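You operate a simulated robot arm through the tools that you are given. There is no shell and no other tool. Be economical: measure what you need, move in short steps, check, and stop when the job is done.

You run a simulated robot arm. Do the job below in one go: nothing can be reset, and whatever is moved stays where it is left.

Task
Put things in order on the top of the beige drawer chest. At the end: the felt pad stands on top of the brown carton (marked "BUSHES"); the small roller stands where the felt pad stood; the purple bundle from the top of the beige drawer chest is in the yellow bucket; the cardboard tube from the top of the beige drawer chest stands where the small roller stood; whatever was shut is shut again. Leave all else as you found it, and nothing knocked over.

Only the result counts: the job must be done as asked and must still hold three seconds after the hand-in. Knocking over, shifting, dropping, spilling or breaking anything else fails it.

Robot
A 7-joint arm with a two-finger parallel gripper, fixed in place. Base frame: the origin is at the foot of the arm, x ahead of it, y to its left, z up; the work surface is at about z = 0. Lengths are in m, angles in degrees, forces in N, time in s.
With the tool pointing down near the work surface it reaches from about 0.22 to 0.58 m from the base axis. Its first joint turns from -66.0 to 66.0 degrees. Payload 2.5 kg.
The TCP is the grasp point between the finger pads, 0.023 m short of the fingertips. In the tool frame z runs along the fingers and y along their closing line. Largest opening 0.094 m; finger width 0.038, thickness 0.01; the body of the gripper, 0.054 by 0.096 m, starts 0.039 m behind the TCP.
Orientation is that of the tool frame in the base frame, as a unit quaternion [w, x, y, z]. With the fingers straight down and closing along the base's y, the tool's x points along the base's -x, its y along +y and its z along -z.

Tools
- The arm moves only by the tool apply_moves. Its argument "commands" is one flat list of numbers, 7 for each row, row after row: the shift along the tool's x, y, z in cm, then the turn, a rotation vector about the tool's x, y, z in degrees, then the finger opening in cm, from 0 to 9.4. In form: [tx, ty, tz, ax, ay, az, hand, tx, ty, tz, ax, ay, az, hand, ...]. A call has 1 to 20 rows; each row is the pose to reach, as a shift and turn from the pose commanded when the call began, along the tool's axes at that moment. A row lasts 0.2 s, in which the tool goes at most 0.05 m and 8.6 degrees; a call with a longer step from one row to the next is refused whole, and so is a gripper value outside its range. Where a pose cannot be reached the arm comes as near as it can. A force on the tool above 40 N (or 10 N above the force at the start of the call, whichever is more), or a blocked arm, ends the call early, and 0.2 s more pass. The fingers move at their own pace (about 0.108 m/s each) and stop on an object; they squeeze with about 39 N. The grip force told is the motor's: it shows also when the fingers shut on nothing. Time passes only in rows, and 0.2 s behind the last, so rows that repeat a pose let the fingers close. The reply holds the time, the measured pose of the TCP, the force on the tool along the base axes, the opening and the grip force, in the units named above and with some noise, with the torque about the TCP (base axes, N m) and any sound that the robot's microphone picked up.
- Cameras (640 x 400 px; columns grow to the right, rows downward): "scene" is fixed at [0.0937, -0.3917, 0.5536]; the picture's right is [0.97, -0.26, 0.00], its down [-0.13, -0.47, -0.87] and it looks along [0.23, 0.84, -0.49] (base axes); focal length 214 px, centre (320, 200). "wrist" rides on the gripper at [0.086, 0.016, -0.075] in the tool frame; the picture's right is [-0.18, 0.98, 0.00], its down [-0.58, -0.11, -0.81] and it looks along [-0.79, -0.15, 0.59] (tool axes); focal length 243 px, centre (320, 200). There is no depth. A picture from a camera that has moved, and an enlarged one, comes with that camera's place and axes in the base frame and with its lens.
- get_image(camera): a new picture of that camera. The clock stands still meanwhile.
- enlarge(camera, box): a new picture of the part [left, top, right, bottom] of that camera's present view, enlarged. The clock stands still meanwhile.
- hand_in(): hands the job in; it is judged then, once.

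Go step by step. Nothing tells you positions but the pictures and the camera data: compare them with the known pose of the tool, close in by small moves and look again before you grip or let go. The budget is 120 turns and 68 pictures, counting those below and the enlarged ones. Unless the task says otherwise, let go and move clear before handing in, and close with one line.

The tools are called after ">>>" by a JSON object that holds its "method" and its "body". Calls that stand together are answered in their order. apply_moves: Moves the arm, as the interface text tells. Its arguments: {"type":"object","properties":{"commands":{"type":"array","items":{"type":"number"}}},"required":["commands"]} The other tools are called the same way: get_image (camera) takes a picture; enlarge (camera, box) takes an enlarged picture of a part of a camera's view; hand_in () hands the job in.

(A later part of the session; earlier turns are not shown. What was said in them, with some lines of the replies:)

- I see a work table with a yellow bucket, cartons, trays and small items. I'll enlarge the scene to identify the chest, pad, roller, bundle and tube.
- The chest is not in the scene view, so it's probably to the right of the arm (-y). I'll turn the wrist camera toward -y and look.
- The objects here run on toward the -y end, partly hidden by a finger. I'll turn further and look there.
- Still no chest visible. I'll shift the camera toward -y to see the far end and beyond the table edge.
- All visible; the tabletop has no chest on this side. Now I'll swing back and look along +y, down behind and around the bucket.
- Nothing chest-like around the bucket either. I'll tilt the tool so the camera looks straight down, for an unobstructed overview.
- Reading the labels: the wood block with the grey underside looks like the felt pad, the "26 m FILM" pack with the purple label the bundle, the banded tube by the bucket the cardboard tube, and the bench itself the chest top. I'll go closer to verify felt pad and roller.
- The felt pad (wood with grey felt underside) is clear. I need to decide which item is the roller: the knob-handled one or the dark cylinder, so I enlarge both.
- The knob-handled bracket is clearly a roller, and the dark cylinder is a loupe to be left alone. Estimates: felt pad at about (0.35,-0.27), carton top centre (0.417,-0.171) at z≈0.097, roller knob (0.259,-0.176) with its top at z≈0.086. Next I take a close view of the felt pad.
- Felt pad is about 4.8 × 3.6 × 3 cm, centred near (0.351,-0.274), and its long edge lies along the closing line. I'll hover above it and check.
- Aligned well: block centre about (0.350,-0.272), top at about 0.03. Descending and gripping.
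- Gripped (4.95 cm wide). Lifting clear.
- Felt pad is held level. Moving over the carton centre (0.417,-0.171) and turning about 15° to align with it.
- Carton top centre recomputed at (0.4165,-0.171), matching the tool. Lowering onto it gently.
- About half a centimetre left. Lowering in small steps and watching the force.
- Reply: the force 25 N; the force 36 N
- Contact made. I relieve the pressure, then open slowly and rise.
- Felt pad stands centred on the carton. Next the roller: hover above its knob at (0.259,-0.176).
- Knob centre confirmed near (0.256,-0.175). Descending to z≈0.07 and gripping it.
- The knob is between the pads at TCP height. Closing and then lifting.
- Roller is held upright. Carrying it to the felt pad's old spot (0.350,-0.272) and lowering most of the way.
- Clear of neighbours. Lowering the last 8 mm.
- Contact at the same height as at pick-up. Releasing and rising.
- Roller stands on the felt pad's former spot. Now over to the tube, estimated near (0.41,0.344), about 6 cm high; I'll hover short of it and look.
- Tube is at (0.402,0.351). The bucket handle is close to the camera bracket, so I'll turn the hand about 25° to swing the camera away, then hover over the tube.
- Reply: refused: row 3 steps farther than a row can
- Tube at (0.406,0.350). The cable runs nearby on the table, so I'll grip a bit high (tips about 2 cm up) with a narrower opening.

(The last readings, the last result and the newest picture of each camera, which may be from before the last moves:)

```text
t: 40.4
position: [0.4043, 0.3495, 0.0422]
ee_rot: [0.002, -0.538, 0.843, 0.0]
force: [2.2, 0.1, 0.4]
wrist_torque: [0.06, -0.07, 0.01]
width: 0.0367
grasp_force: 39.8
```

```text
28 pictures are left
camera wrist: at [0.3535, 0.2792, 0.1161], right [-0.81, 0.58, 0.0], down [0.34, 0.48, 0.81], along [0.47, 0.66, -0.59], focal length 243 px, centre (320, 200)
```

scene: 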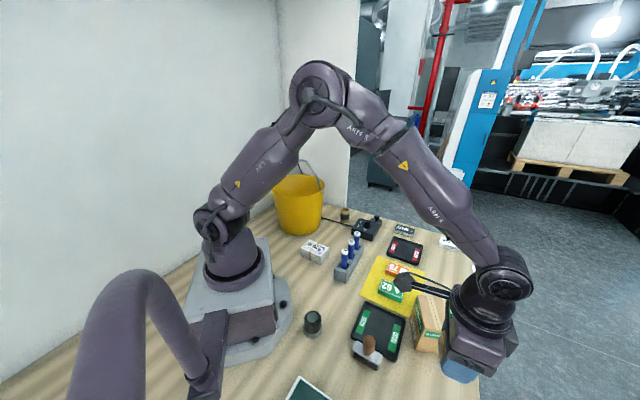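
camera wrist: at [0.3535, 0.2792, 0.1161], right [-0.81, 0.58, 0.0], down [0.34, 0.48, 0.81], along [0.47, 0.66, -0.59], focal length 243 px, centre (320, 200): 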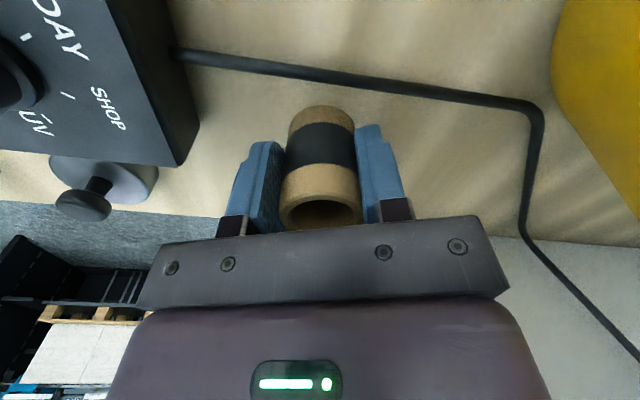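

Tube gripped. Lifting straight up, then carrying it over to the roller's former spot (0.258,-0.177).

>>> {"method": "apply_moves", "body": {"commands": [0, 0, -1, 0, 0, 0, 3.2, 0, 0, -5, 0, 0, 0, 3.2, 0, 0, -10, 0, 0, 0, 3.2, 0, 0, -15, 0, 0, 0, 3.2, 0, 0, -19, 0, 0, 0, 3.2, 4.5, -0.75, -19, 0, 0, 1.7, 3.2, 9, -1.5, -19, 0, 0, 3.5, 3.2, 13.5, -2.25, -19, 0, 0, 5.2, 3.2, 18, -3, -19, 0, 0, 7, 3.2, 22.5, -3.75, -19, 0, 0, 8.7, 3.2, 27, -4.5, -19, 0, 0, 10.5, 3.2, 31.5, -5.2, -19, 0, 0, 12.2, 3.2, 36, -5.95, -19, 0, 0, 14, 3.2, 40.5, -6.7, -19, 0, 0, 15.7, 3.2, 45, -7.45, -19, 0, 0, 17.5, 3.2, 49.5, -8.2, -19, 0, 0, 19.2, 3.2, 54, -8.95, -19, 0, 0, 21, 3.2]}}

>>> {"method": "get_image", "body": {"camera": "wrist"}}

>>> {"method": "get_image", "body": {"camera": "scene"}}

```text
t: 44.0
position: [0.2591, -0.1779, 0.2318]
ee_rot: [0.001, -0.375, 0.927, 0.001]
force: [0.1, 0.6, -0.5]
wrist_torque: [0.05, 0.03, 0.02]
width: 0.0367
grasp_force: 39.2
```

```text
27 pictures are left
camera wrist: at [0.1862, -0.2261, 0.3058], right [-0.55, 0.83, 0.0], down [0.49, 0.33, 0.81], along [0.67, 0.45, -0.59], focal length 243 px, centre (320, 200)
```

wrist: 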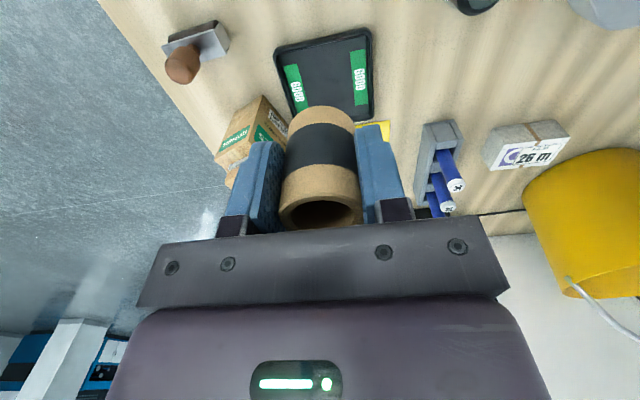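

```text
26 pictures are left
```

scene: 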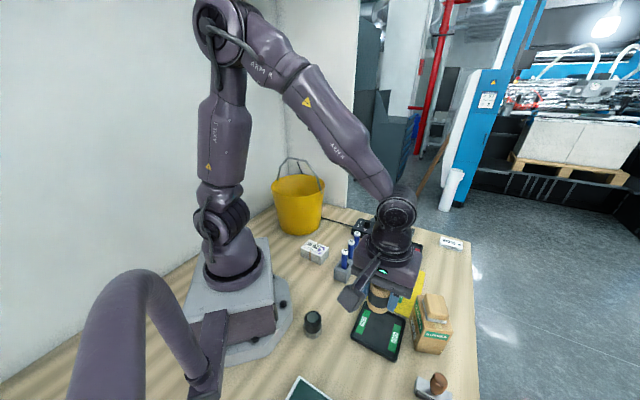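

Spot is clear, with a gap of a few mm to the GOOD tray, so I bias 3 mm away from it. Lowering nearly to the surface and then checking.

>>> {"method": "apply_moves", "body": {"commands": [0.3, 0, 4.5, 0, 0, 0, 3.2, 0.3, 0, 9, 0, 0, 0, 3.2, 0.3, 0, 13.5, 0, 0, 0, 3.2, 0.3, 0, 16.5, 0, 0, 0, 3.2, 0.3, 0, 18, 0, 0, 0, 3.2]}}

>>> {"method": "get_image", "body": {"camera": "wrist"}}

>>> {"method": "enlarge", "body": {"camera": "scene", "box": [310, 300, 450, 400]}}

```text
t: 45.2
position: [0.257, -0.1815, 0.0525]
ee_rot: [0.001, -0.376, 0.927, 0.001]
force: [-0.3, 0.0, 0.1]
wrist_torque: [-0.02, 0.0, -0.02]
width: 0.0365
grasp_force: 39.1
```

```text
25 pictures are left
camera wrist: at [0.1836, -0.2285, 0.1254], right [-0.55, 0.83, 0.0], down [0.49, 0.33, 0.81], along [0.67, 0.44, -0.59], focal length 243 px, centre (320, 200)
```

wrist: 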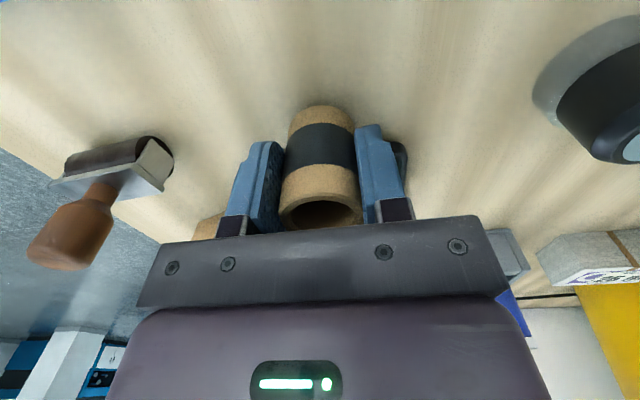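

```text
4.00 times, centred on (380, 350) of scene
camera zoom: at [0.0937, -0.3917, 0.5536], right [0.97, -0.26, 0.0], down [-0.13, -0.47, -0.87], along [0.23, 0.84, -0.49], focal length 858 px, centre (80, -400)
```

zoom: 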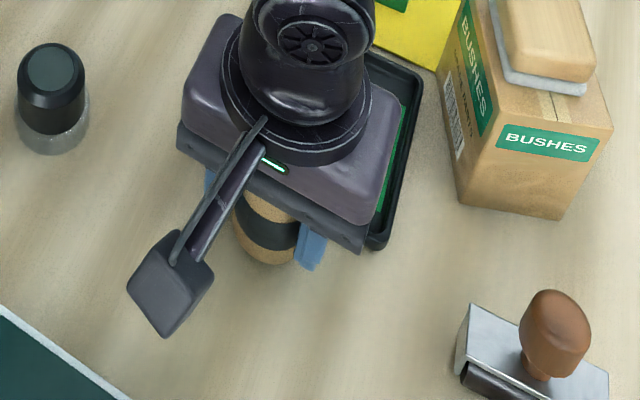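

Tube is clear of the tray. Lowering the last centimetre.

>>> {"method": "apply_moves", "body": {"commands": [0, 0, 0.4, 0, 0, 0, 3.2, 0, 0, 0.8, 0, 0, 0, 3.2]}}

>>> {"method": "apply_moves", "body": {"commands": [0, 0, 0.15, 0, 0, 0, 3.2]}}

```text
t: 45.8
position: [0.2575, -0.1807, 0.0431]
ee_rot: [0.001, -0.374, 0.927, -0.001]
force: [0.9, 0.6, 0.4]
wrist_torque: [0.01, -0.04, 0.01]
width: 0.0364
grasp_force: 38.8
```

```text
t: 46.2
position: [0.2568, -0.181, 0.0436]
ee_rot: [0.001, -0.376, 0.927, 0.001]
force: [-0.5, 0.5, 0.0]
wrist_torque: [-0.05, 0.0, 0.01]
width: 0.0367
grasp_force: 38.7
```

>>> {"method": "apply_moves", "body": {"commands": [0, 0, 0.12, 0, 0, 0, 3.2]}}

>>> {"method": "apply_moves", "body": {"commands": [0, 0, 0.12, 0, 0, 0, 3.2]}}

```text
t: 46.6
position: [0.2571, -0.1818, 0.0426]
ee_rot: [0.001, -0.376, 0.927, 0.0]
force: [-6.3, 3.9, 27.2]
wrist_torque: [0.57, -0.07, 0.15]
width: 0.0364
grasp_force: 39.4
```

```text
t: 46.9
position: [0.2568, -0.1804, 0.0423]
ee_rot: [0.001, -0.374, 0.927, 0.0]
force: [-1.2, 0.8, 3.4]
wrist_torque: [0.08, -0.04, 0.01]
width: 0.0366
grasp_force: 39.5
stopped in row 1: the force on the tool passed its limit at 43 N (the readings are from after the stop); the commanded pose is now the measured one
```

On the surface. Releasing and rising straight up.

>>> {"method": "apply_moves", "body": {"commands": [0, 0, 0, 0, 0, 0, 4, 0, 0, 0, 0, 0, 0, 5, 0, 0, 0, 0, 0, 0, 6, 0, 0, -2, 0, 0, 0, 6, 0, 0, -6, 0, 0, 0, 6, 0, 0, -10, 0, 0, 0, 6, 0, 0, -15, 0, 0, 0, 6, 0, 0, -19, 0, 0, 0, 6]}}

>>> {"method": "get_image", "body": {"camera": "wrist"}}

```text
t: 48.7
position: [0.2581, -0.1806, 0.2315]
ee_rot: [0.0, -0.375, 0.927, 0.001]
force: [0.5, 0.5, -0.1]
wrist_torque: [-0.01, -0.02, -0.02]
width: 0.0598
grasp_force: 0.1
```

```text
23 pictures are left
camera wrist: at [0.1839, -0.229, 0.3055], right [-0.55, 0.83, 0.0], down [0.49, 0.33, 0.81], along [0.67, 0.45, -0.59], focal length 243 px, centre (320, 200)
```

wrist: 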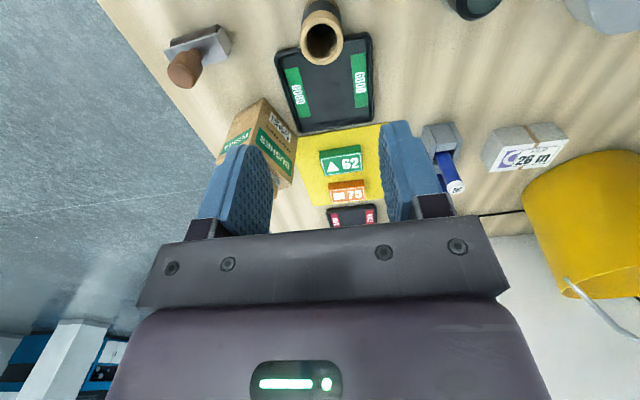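

Tube stands on the roller's old spot. Now the film bundle, estimated near (0.224,0.171), about 9 × 4.8 cm; I'll swing over and hover high to measure it and the bucket.

>>> {"method": "apply_moves", "body": {"commands": [-2.7, 1.8, -0.4, 0, 0, 8, 7, -5.4, 3.6, -0.8, 0, 0, 16, 7, -8.1, 5.6, -1, 0, 0, 24, 7, -10.6, 7.9, -1, 0, 0, 32, 7, -12.8, 10.4, -1, 0, 0, 40, 7, -14.7, 13, -1, 0, 0, 48, 7, -16.4, 15.8, -1, 0, 0, 56, 7, -18, 18.6, -1, 0, 0, 64, 7, -19.4, 21.5, -1, 0, 0, 72, 7, -20.8, 24.5, -1, 0, 0, 80, 7, -22, 27.6, -1, 0, 0, 87, 7]}}

>>> {"method": "get_image", "body": {"camera": "wrist"}}

>>> {"method": "enlarge", "body": {"camera": "scene", "box": [240, 140, 400, 280]}}

```text
t: 51.1
position: [0.223, 0.1717, 0.2429]
ee_rot: [0.0, 0.367, 0.93, 0.0]
force: [0.0, 0.2, -0.6]
wrist_torque: [0.03, 0.06, 0.01]
width: 0.0699
grasp_force: 0.1
```

```text
22 pictures are left
camera wrist: at [0.1704, 0.2433, 0.3161], right [0.81, 0.59, 0.0], down [0.35, -0.48, 0.81], along [0.48, -0.65, -0.59], focal length 243 px, centre (320, 200)
```

wrist: 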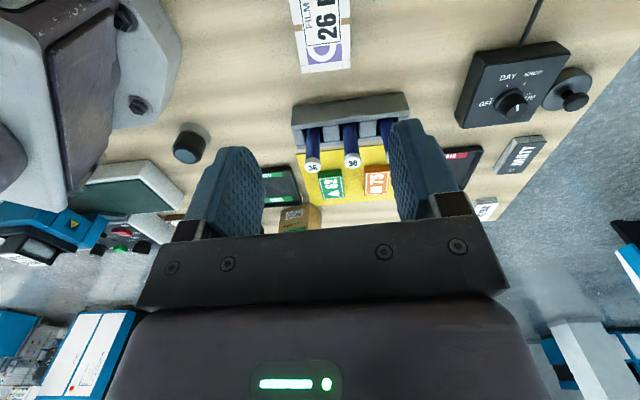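

```text
2.86 times, centred on (320, 210) of scene
camera zoom: at [0.0937, -0.3917, 0.5536], right [0.97, -0.26, 0.0], down [-0.13, -0.47, -0.87], along [0.23, 0.84, -0.49], focal length 613 px, centre (320, 171)
```

zoom: 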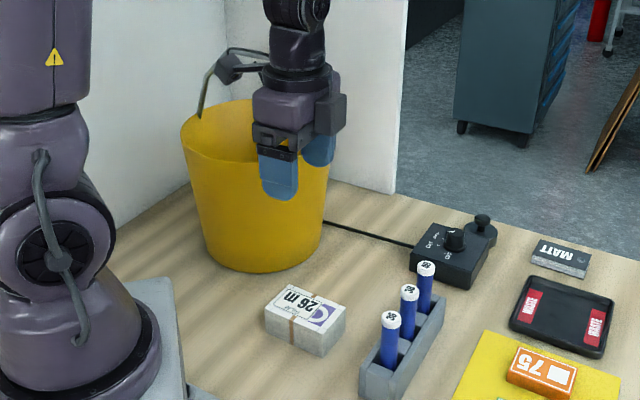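

Bundle centre about (0.227,0.170), aligned within a few degrees with my hand. The camera bracket could come near the bucket rim, so I tilt the hand 20° about the closing line (this pulls the camera in and up) and lower to a hover.

>>> {"method": "apply_moves", "body": {"commands": [-0.2, 0, 0, 0, 7, 0, 7.5, -0.4, 0, 0, 0, 14, 0, 7.5, -0.4, 0, 0, 0, 20, 0, 7.5, -0.4, 0, 4.5, 0, 20, 0, 7.5, -0.4, 0, 9, 0, 20, 0, 7.5, -0.4, 0, 13.5, 0, 20, 0, 7.5]}}

>>> {"method": "get_image", "body": {"camera": "wrist"}}

>>> {"method": "enlarge", "body": {"camera": "scene", "box": [240, 140, 400, 280]}}

```text
t: 52.5
position: [0.2257, 0.1678, 0.105]
ee_rot: [-0.161, 0.36, 0.917, 0.064]
force: [-0.1, -0.3, -0.3]
wrist_torque: [0.04, 0.02, 0.02]
width: 0.0751
grasp_force: 0.0
```

```text
20 pictures are left
camera wrist: at [0.1961, 0.2188, 0.2043], right [0.8, 0.6, -0.06], down [0.53, -0.64, 0.56], along [0.3, -0.48, -0.83], focal length 243 px, centre (320, 200)
```

wrist: 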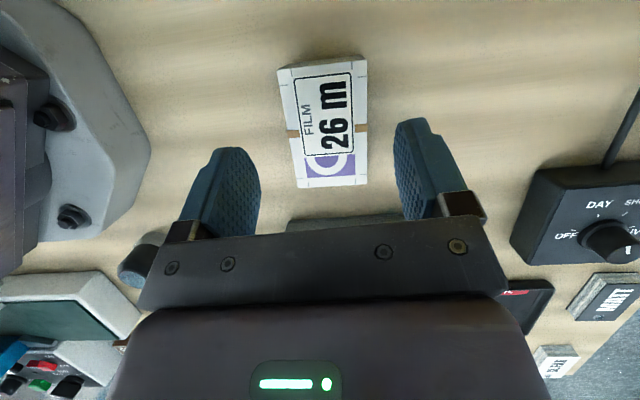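

```text
2.86 times, centred on (320, 210) of scene
camera zoom: at [0.0937, -0.3917, 0.5536], right [0.97, -0.26, 0.0], down [-0.13, -0.47, -0.87], along [0.23, 0.84, -0.49], focal length 613 px, centre (320, 171)
```

zoom: 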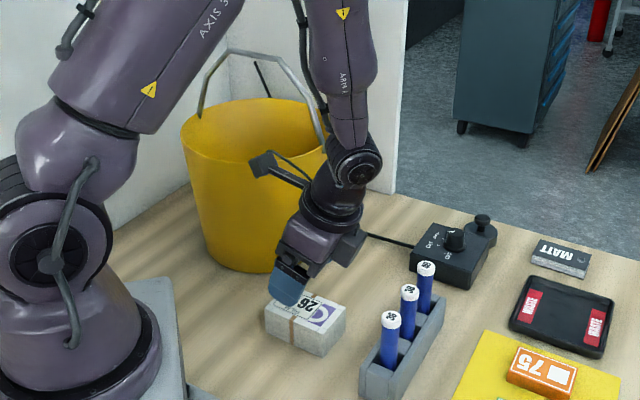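

Clear view: bundle is 5.5 cm wide, centre (0.227,0.169), top at about 0.033. Descending along base z in the tilted frame and gripping.

>>> {"method": "apply_moves", "body": {"commands": [-1.1, 0.15, 3, 0, 0, 0, 7.5, -2, 0.15, 5.5, 0, 0, 0, 7.5, -2.36, 0.15, 6.48, 0, 0, 0, 7.5, -2.36, 0.15, 6.48, 0, 0, 0, 6, -2.36, 0.15, 6.48, 0, 0, 0, 4, -2.36, 0.15, 6.48, 0, 0, 0, 4]}}

>>> {"method": "get_image", "body": {"camera": "wrist"}}

```text
t: 53.9
position: [0.2267, 0.1702, 0.0381]
ee_rot: [-0.162, 0.361, 0.916, 0.065]
force: [0.7, -0.1, -0.7]
wrist_torque: [0.03, 0.02, -0.01]
width: 0.0546
grasp_force: 38.7
```

```text
18 pictures are left
camera wrist: at [0.1975, 0.2199, 0.137], right [0.8, 0.6, -0.06], down [0.53, -0.64, 0.56], along [0.3, -0.48, -0.83], focal length 243 px, centre (320, 200)
```

wrist: 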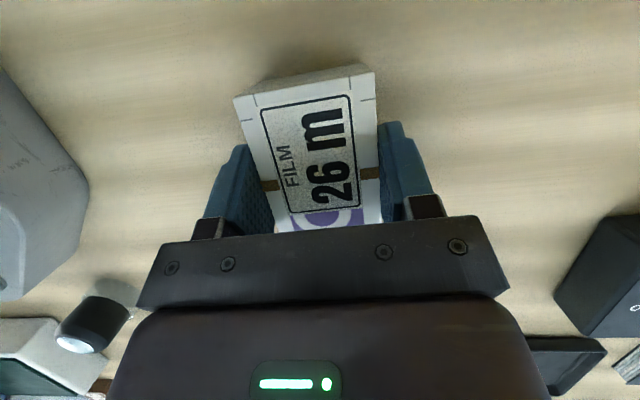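

Bundle gripped. Lifting straight up to z≈0.27.

>>> {"method": "apply_moves", "body": {"commands": [0.34, 0, -0.94, 0, 0, 0, 4, 1.88, 0, -5.17, 0, 0, 0, 4, 3.42, 0, -9.4, 0, 0, 0, 4, 4.96, 0, -13.6, 0, 0, 0, 4, 6.5, 0, -17.9, 0, 0, 0, 4, 7.87, 0, -21.6, 0, 0, 0, 4]}}

>>> {"method": "get_image", "body": {"camera": "scene"}}

>>> {"method": "enlarge", "body": {"camera": "scene", "box": [240, 120, 380, 250]}}

```text
t: 55.3
position: [0.227, 0.1686, 0.2693]
ee_rot: [-0.161, 0.36, 0.917, 0.063]
force: [1.0, 0.2, -0.5]
wrist_torque: [0.03, 0.02, -0.01]
width: 0.0543
grasp_force: 39.5
```

```text
17 pictures are left
```

scene: 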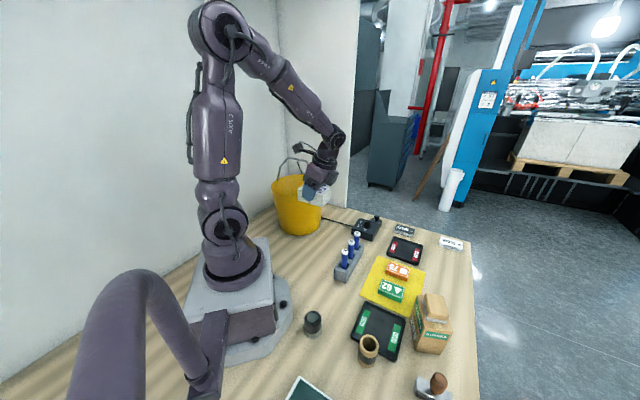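

```text
3.08 times, centred on (310, 185) of scene
camera zoom: at [0.0937, -0.3917, 0.5536], right [0.97, -0.26, 0.0], down [-0.13, -0.47, -0.87], along [0.23, 0.84, -0.49], focal length 660 px, centre (351, 246)
```

zoom: 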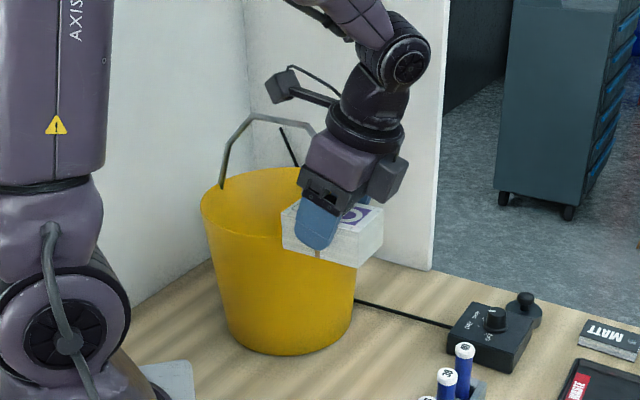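

I need the handle's lean before entering the bucket. I'll back off up and outward with the bundle and turn so the camera sees the bucket.

>>> {"method": "apply_moves", "body": {"commands": [-0.13, 1.04, -0.87, 2.78, 0, -7.63, 4, -0.26, 2.08, -1.74, 5.55, 0, -15.26, 4, -0.39, 3.12, -2.6, 8.33, 0, -22.9, 4, -0.52, 4.16, -3.47, 11.1, 0, -30.5, 4, -0.65, 5.2, -4.34, 13.9, 0, -38.1, 4, -0.78, 6.24, -5.2, 16.7, 0, -45.8, 4, -0.91, 7.28, -6.1, 19.4, 0, -53.4, 4, -1.04, 8.32, -6.94, 22.2, 0, -61, 4, -1.17, 9.36, -7.8, 25, 0, -68.7, 4, -1.3, 10.4, -8.7, 27.8, 0, -76.3, 4, -1.43, 11.4, -9.5, 30.5, 0, -83.9, 4, -1.56, 12.5, -10.4, 33.3, 0, -91.6, 4, -1.7, 13.5, -11.3, 36.1, 0, -99.2, 4, -1.8, 14.6, -12.1, 38.9, 0, -106.8, 4, -1.95, 15.6, -13, 41.6, 0, -114.4, 4, -2.1, 16.6, -13.9, 44.4, 0, -122, 4, -2.2, 17.7, -14.75, 47.2, 0, -129.7, 4]}}

>>> {"method": "get_image", "body": {"camera": "wrist"}}

```text
t: 58.9
position: [0.3997, 0.2497, 0.4005]
ee_rot: [0.117, 0.728, -0.663, 0.128]
force: [-0.2, 0.2, -1.6]
wrist_torque: [0.01, 0.01, 0.01]
width: 0.0544
grasp_force: 39.3
```

```text
15 pictures are left
camera wrist: at [0.3884, 0.1937, 0.4983], right [-0.99, 0.08, -0.06], down [0.03, 0.83, 0.56], along [0.1, 0.55, -0.83], focal length 243 px, centre (320, 200)
```

wrist: 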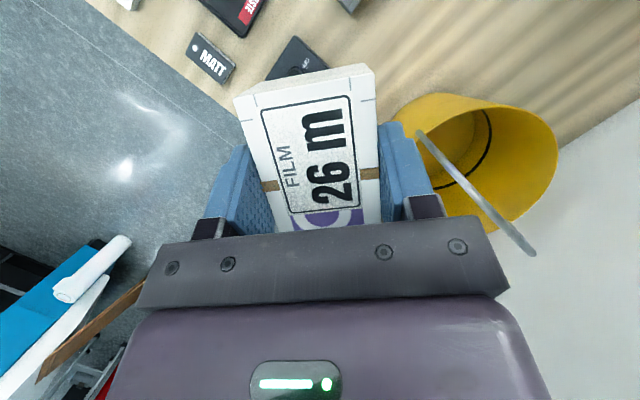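

The handle stands vertical (top bar at z≈0.293, along my earlier tool-x line), so the base-side half of the bucket is open. I'll go back to the former yaw near (0.227,0.17,0.30) first.

>>> {"method": "apply_moves", "body": {"commands": [0.16, 1.05, 0.68, -2.78, 0, 7.63, 4, 0.32, 2.1, 1.37, -5.55, 0, 15.26, 4, 0.47, 3.16, 2.05, -8.33, 0, 22.9, 4, 0.63, 4.2, 2.74, -11.1, 0, 30.5, 4, 0.79, 5.27, 3.4, -13.9, 0, 38.1, 4, 0.95, 6.3, 4.1, -16.7, 0, 45.8, 4, 1.1, 7.4, 4.8, -19.4, 0, 53.4, 4, 1.26, 8.4, 5.5, -22.2, 0, 61, 4, 1.4, 9.5, 6.2, -25, 0, 68.7, 4, 1.58, 10.5, 6.8, -27.8, 0, 76.3, 4, 1.74, 11.6, 7.5, -30.5, 0, 83.9, 4, 1.9, 12.6, 8.2, -33.3, 0, 91.6, 4, 2.05, 13.7, 8.9, -36.1, 0, 99.2, 4, 2.2, 14.8, 9.6, -38.9, 0, 106.8, 4, 2.37, 15.8, 10.3, -41.6, 0, 114.4, 4, 2.53, 16.9, 11, -44.4, 0, 122, 4, 2.69, 17.9, 11.63, -47.2, 0, 129.7, 4]}}

```text
t: 62.5
position: [0.2274, 0.1697, 0.299]
ee_rot: [-0.161, 0.361, 0.916, 0.065]
force: [0.2, 0.3, -1.5]
wrist_torque: [-0.02, 0.0, 0.04]
width: 0.0545
grasp_force: 38.3
```

Now sliding over the open base-side half of the bucket at z≈0.30.

>>> {"method": "apply_moves", "body": {"commands": [3.3, 1.95, 1.2, 0, 0, 0, 4, 6.6, 3.9, 2.4, 0, 0, 0, 4, 10, 5.9, 3.6, 0, 0, 0, 4, 13.3, 7.84, 4.85, 0, 0, 0, 4]}}

>>> {"method": "enlarge", "body": {"camera": "scene", "box": [240, 120, 380, 250]}}

>>> {"method": "get_image", "body": {"camera": "wrist"}}

```text
t: 63.5
position: [0.1752, 0.3241, 0.299]
ee_rot: [-0.162, 0.36, 0.917, 0.064]
force: [-0.3, -0.1, -1.3]
wrist_torque: [0.06, -0.01, -0.02]
width: 0.0547
grasp_force: 39.1
```

```text
3.08 times, centred on (310, 185) of scene
camera zoom: at [0.0937, -0.3917, 0.5536], right [0.97, -0.26, 0.0], down [-0.13, -0.47, -0.87], along [0.23, 0.84, -0.49], focal length 660 px, centre (351, 246)
```

zoom: 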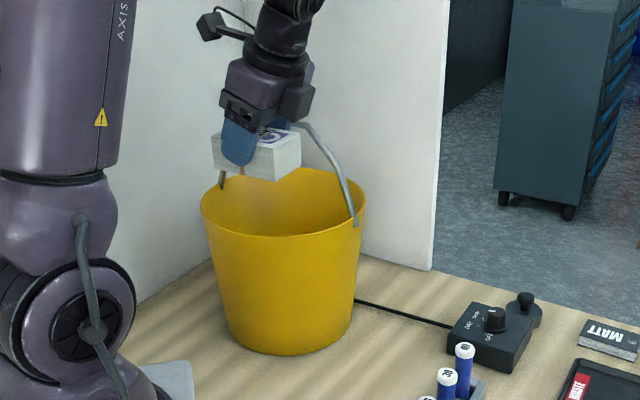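

```text
13 pictures are left
camera wrist: at [0.1456, 0.3748, 0.3978], right [0.8, 0.6, -0.06], down [0.53, -0.64, 0.56], along [0.3, -0.48, -0.83], focal length 243 px, centre (320, 200)
```

wrist: 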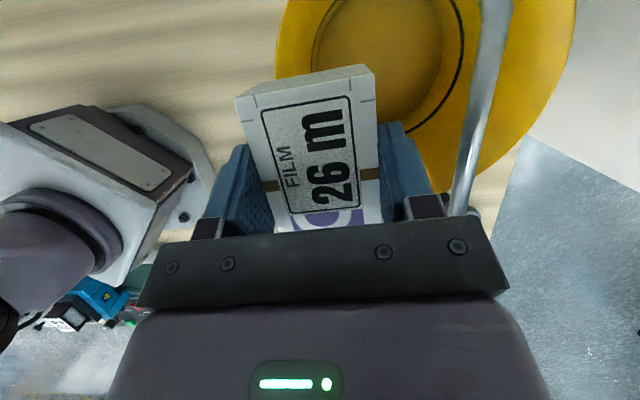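

True rim centre is (0.2185,0.373), R≈0.106; the handle plane is about 1.3 cm clear of the hand. Nudging 6 mm inward and lowering until the hand body is just above the rim.

>>> {"method": "apply_moves", "body": {"commands": [0, 0.6, 0, 0, 0, 0, 4, -1.37, 0.6, 3.76, 0, 0, 0, 4, -2.74, 0.6, 7.5, 0, 0, 0, 4, -3.5, 0.6, 9.6, 0, 0, 0, 4]}}

>>> {"method": "enlarge", "body": {"camera": "scene", "box": [240, 120, 380, 250]}}

>>> {"method": "get_image", "body": {"camera": "wrist"}}

```text
t: 64.5
position: [0.1814, 0.3291, 0.1968]
ee_rot: [-0.161, 0.36, 0.917, 0.063]
force: [-0.7, 0.0, -1.5]
wrist_torque: [-0.02, -0.01, 0.0]
width: 0.0545
grasp_force: 39.0
```

```text
3.08 times, centred on (310, 185) of scene
camera zoom: at [0.0937, -0.3917, 0.5536], right [0.97, -0.26, 0.0], down [-0.13, -0.47, -0.87], along [0.23, 0.84, -0.49], focal length 660 px, centre (351, 246)
```

zoom: 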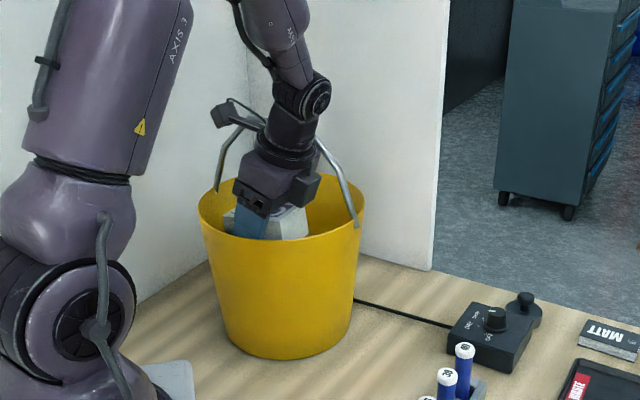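

```text
11 pictures are left
camera wrist: at [0.1508, 0.379, 0.2951], right [0.8, 0.6, -0.06], down [0.53, -0.64, 0.56], along [0.3, -0.48, -0.83], focal length 243 px, centre (320, 200)
```

wrist: 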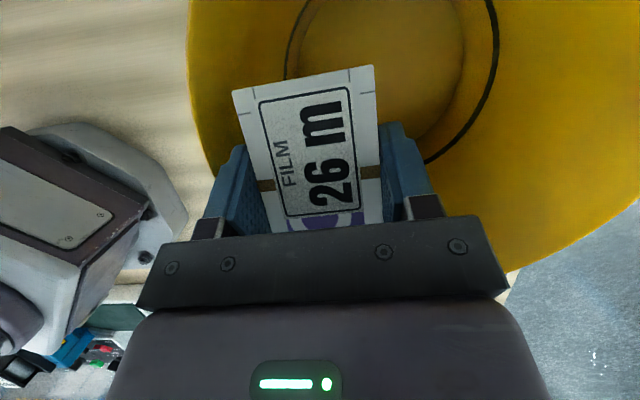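

Bundle is inside the rim. Opening only slightly (the outer finger is close to the bucket wall) lets it drop in; then I rise straight up.

>>> {"method": "apply_moves", "body": {"commands": [0, 0, 0, 0, 0, 0, 5.8, 0, 0, 0, 0, 0, 0, 6.1, 0, 0, 0, 0, 0, 0, 6.1, 0, 0, 0, 0, 0, 0, 6.1]}}

>>> {"method": "get_image", "body": {"camera": "wrist"}}

```text
t: 65.5
position: [0.1806, 0.3279, 0.1973]
ee_rot: [-0.162, 0.361, 0.916, 0.064]
force: [-0.7, 0.0, 0.0]
wrist_torque: [0.04, -0.07, 0.01]
width: 0.0611
grasp_force: 0.0
```

```text
10 pictures are left
camera wrist: at [0.1509, 0.3791, 0.2958], right [0.8, 0.6, -0.06], down [0.53, -0.64, 0.56], along [0.3, -0.48, -0.83], focal length 243 px, centre (320, 200)
```

wrist: 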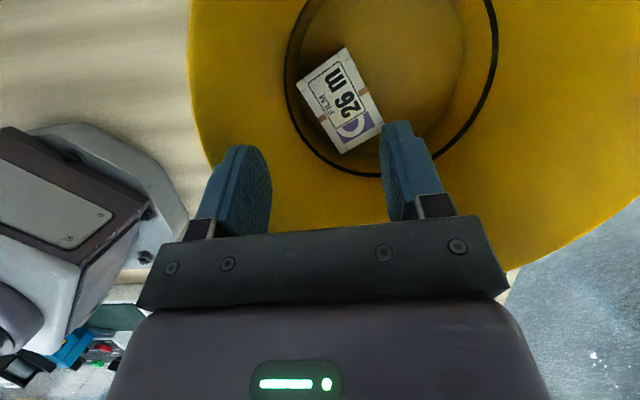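

The bundle lies flat at the bottom of the bucket. Rising straight up and moving away from the bucket.

>>> {"method": "apply_moves", "body": {"commands": [1.37, -0.3, -3.76, 0, 0, 0, 6.1, 2.74, -0.3, -7.5, 0, 0, 0, 6.1, 4.1, -0.3, -11.3, 0, 0, 0, 6.1, 5.5, -0.3, -15, 0, 0, 0, 6.1, 6.5, -0.3, -17.9, 0, 0, 0, 6.1]}}

>>> {"method": "apply_moves", "body": {"commands": [-3.3, -1.95, -1.2, 0, 0, 0, 6.1, -6.6, -3.9, -2.4, 0, 0, 0, 6.1, -10, -5.9, -3.6, 0, 0, 0, 6.1, -13.3, -7.84, -4.85, 0, 0, 0, 6.1]}}

>>> {"method": "get_image", "body": {"camera": "scene"}}

>>> {"method": "enlarge", "body": {"camera": "scene", "box": [290, 260, 480, 400]}}

```text
t: 66.7
position: [0.1794, 0.3255, 0.3889]
ee_rot: [-0.161, 0.361, 0.916, 0.065]
force: [0.6, -0.3, 0.4]
wrist_torque: [0.02, 0.02, 0.01]
width: 0.0612
grasp_force: 0.1
```

```text
t: 67.7
position: [0.2298, 0.1714, 0.3868]
ee_rot: [-0.162, 0.36, 0.917, 0.063]
force: [0.6, -0.2, 0.5]
wrist_torque: [0.0, -0.01, 0.04]
width: 0.0609
grasp_force: 0.0
```

```text
9 pictures are left
```

scene: 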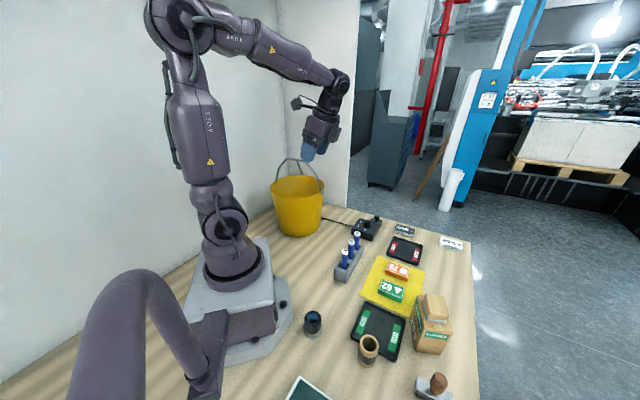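

```text
2.86 times, centred on (385, 330) of scene
camera zoom: at [0.0937, -0.3917, 0.5536], right [0.97, -0.26, 0.0], down [-0.13, -0.47, -0.87], along [0.23, 0.84, -0.49], focal length 613 px, centre (134, -171)
```

zoom: 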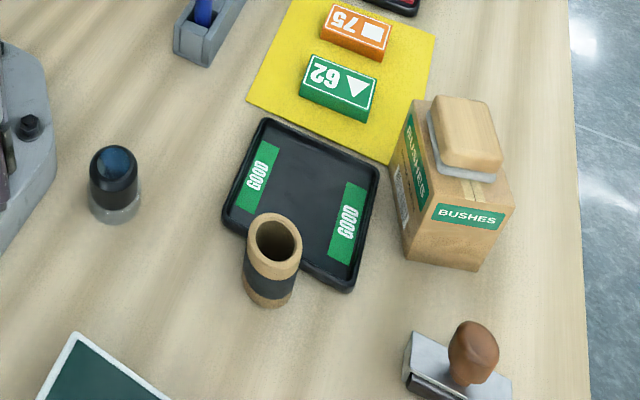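

All pieces are placed: felt pad on the carton, roller on the pad's old spot, tube on the roller's old spot, bundle in the bucket; everything else is unmoved. The gripper is clear, so I'm handing in.

>>> {"method": "hand_in", "body": {}}

```text
The job is handed in.
```

The job is handed in: the felt pad stands on the BUSHES carton, the roller where the pad was, the tube where the roller was, and the purple-labelled film bundle lies in the yellow bucket; no separate drawer chest was visible, so I took the bench top to be its top.
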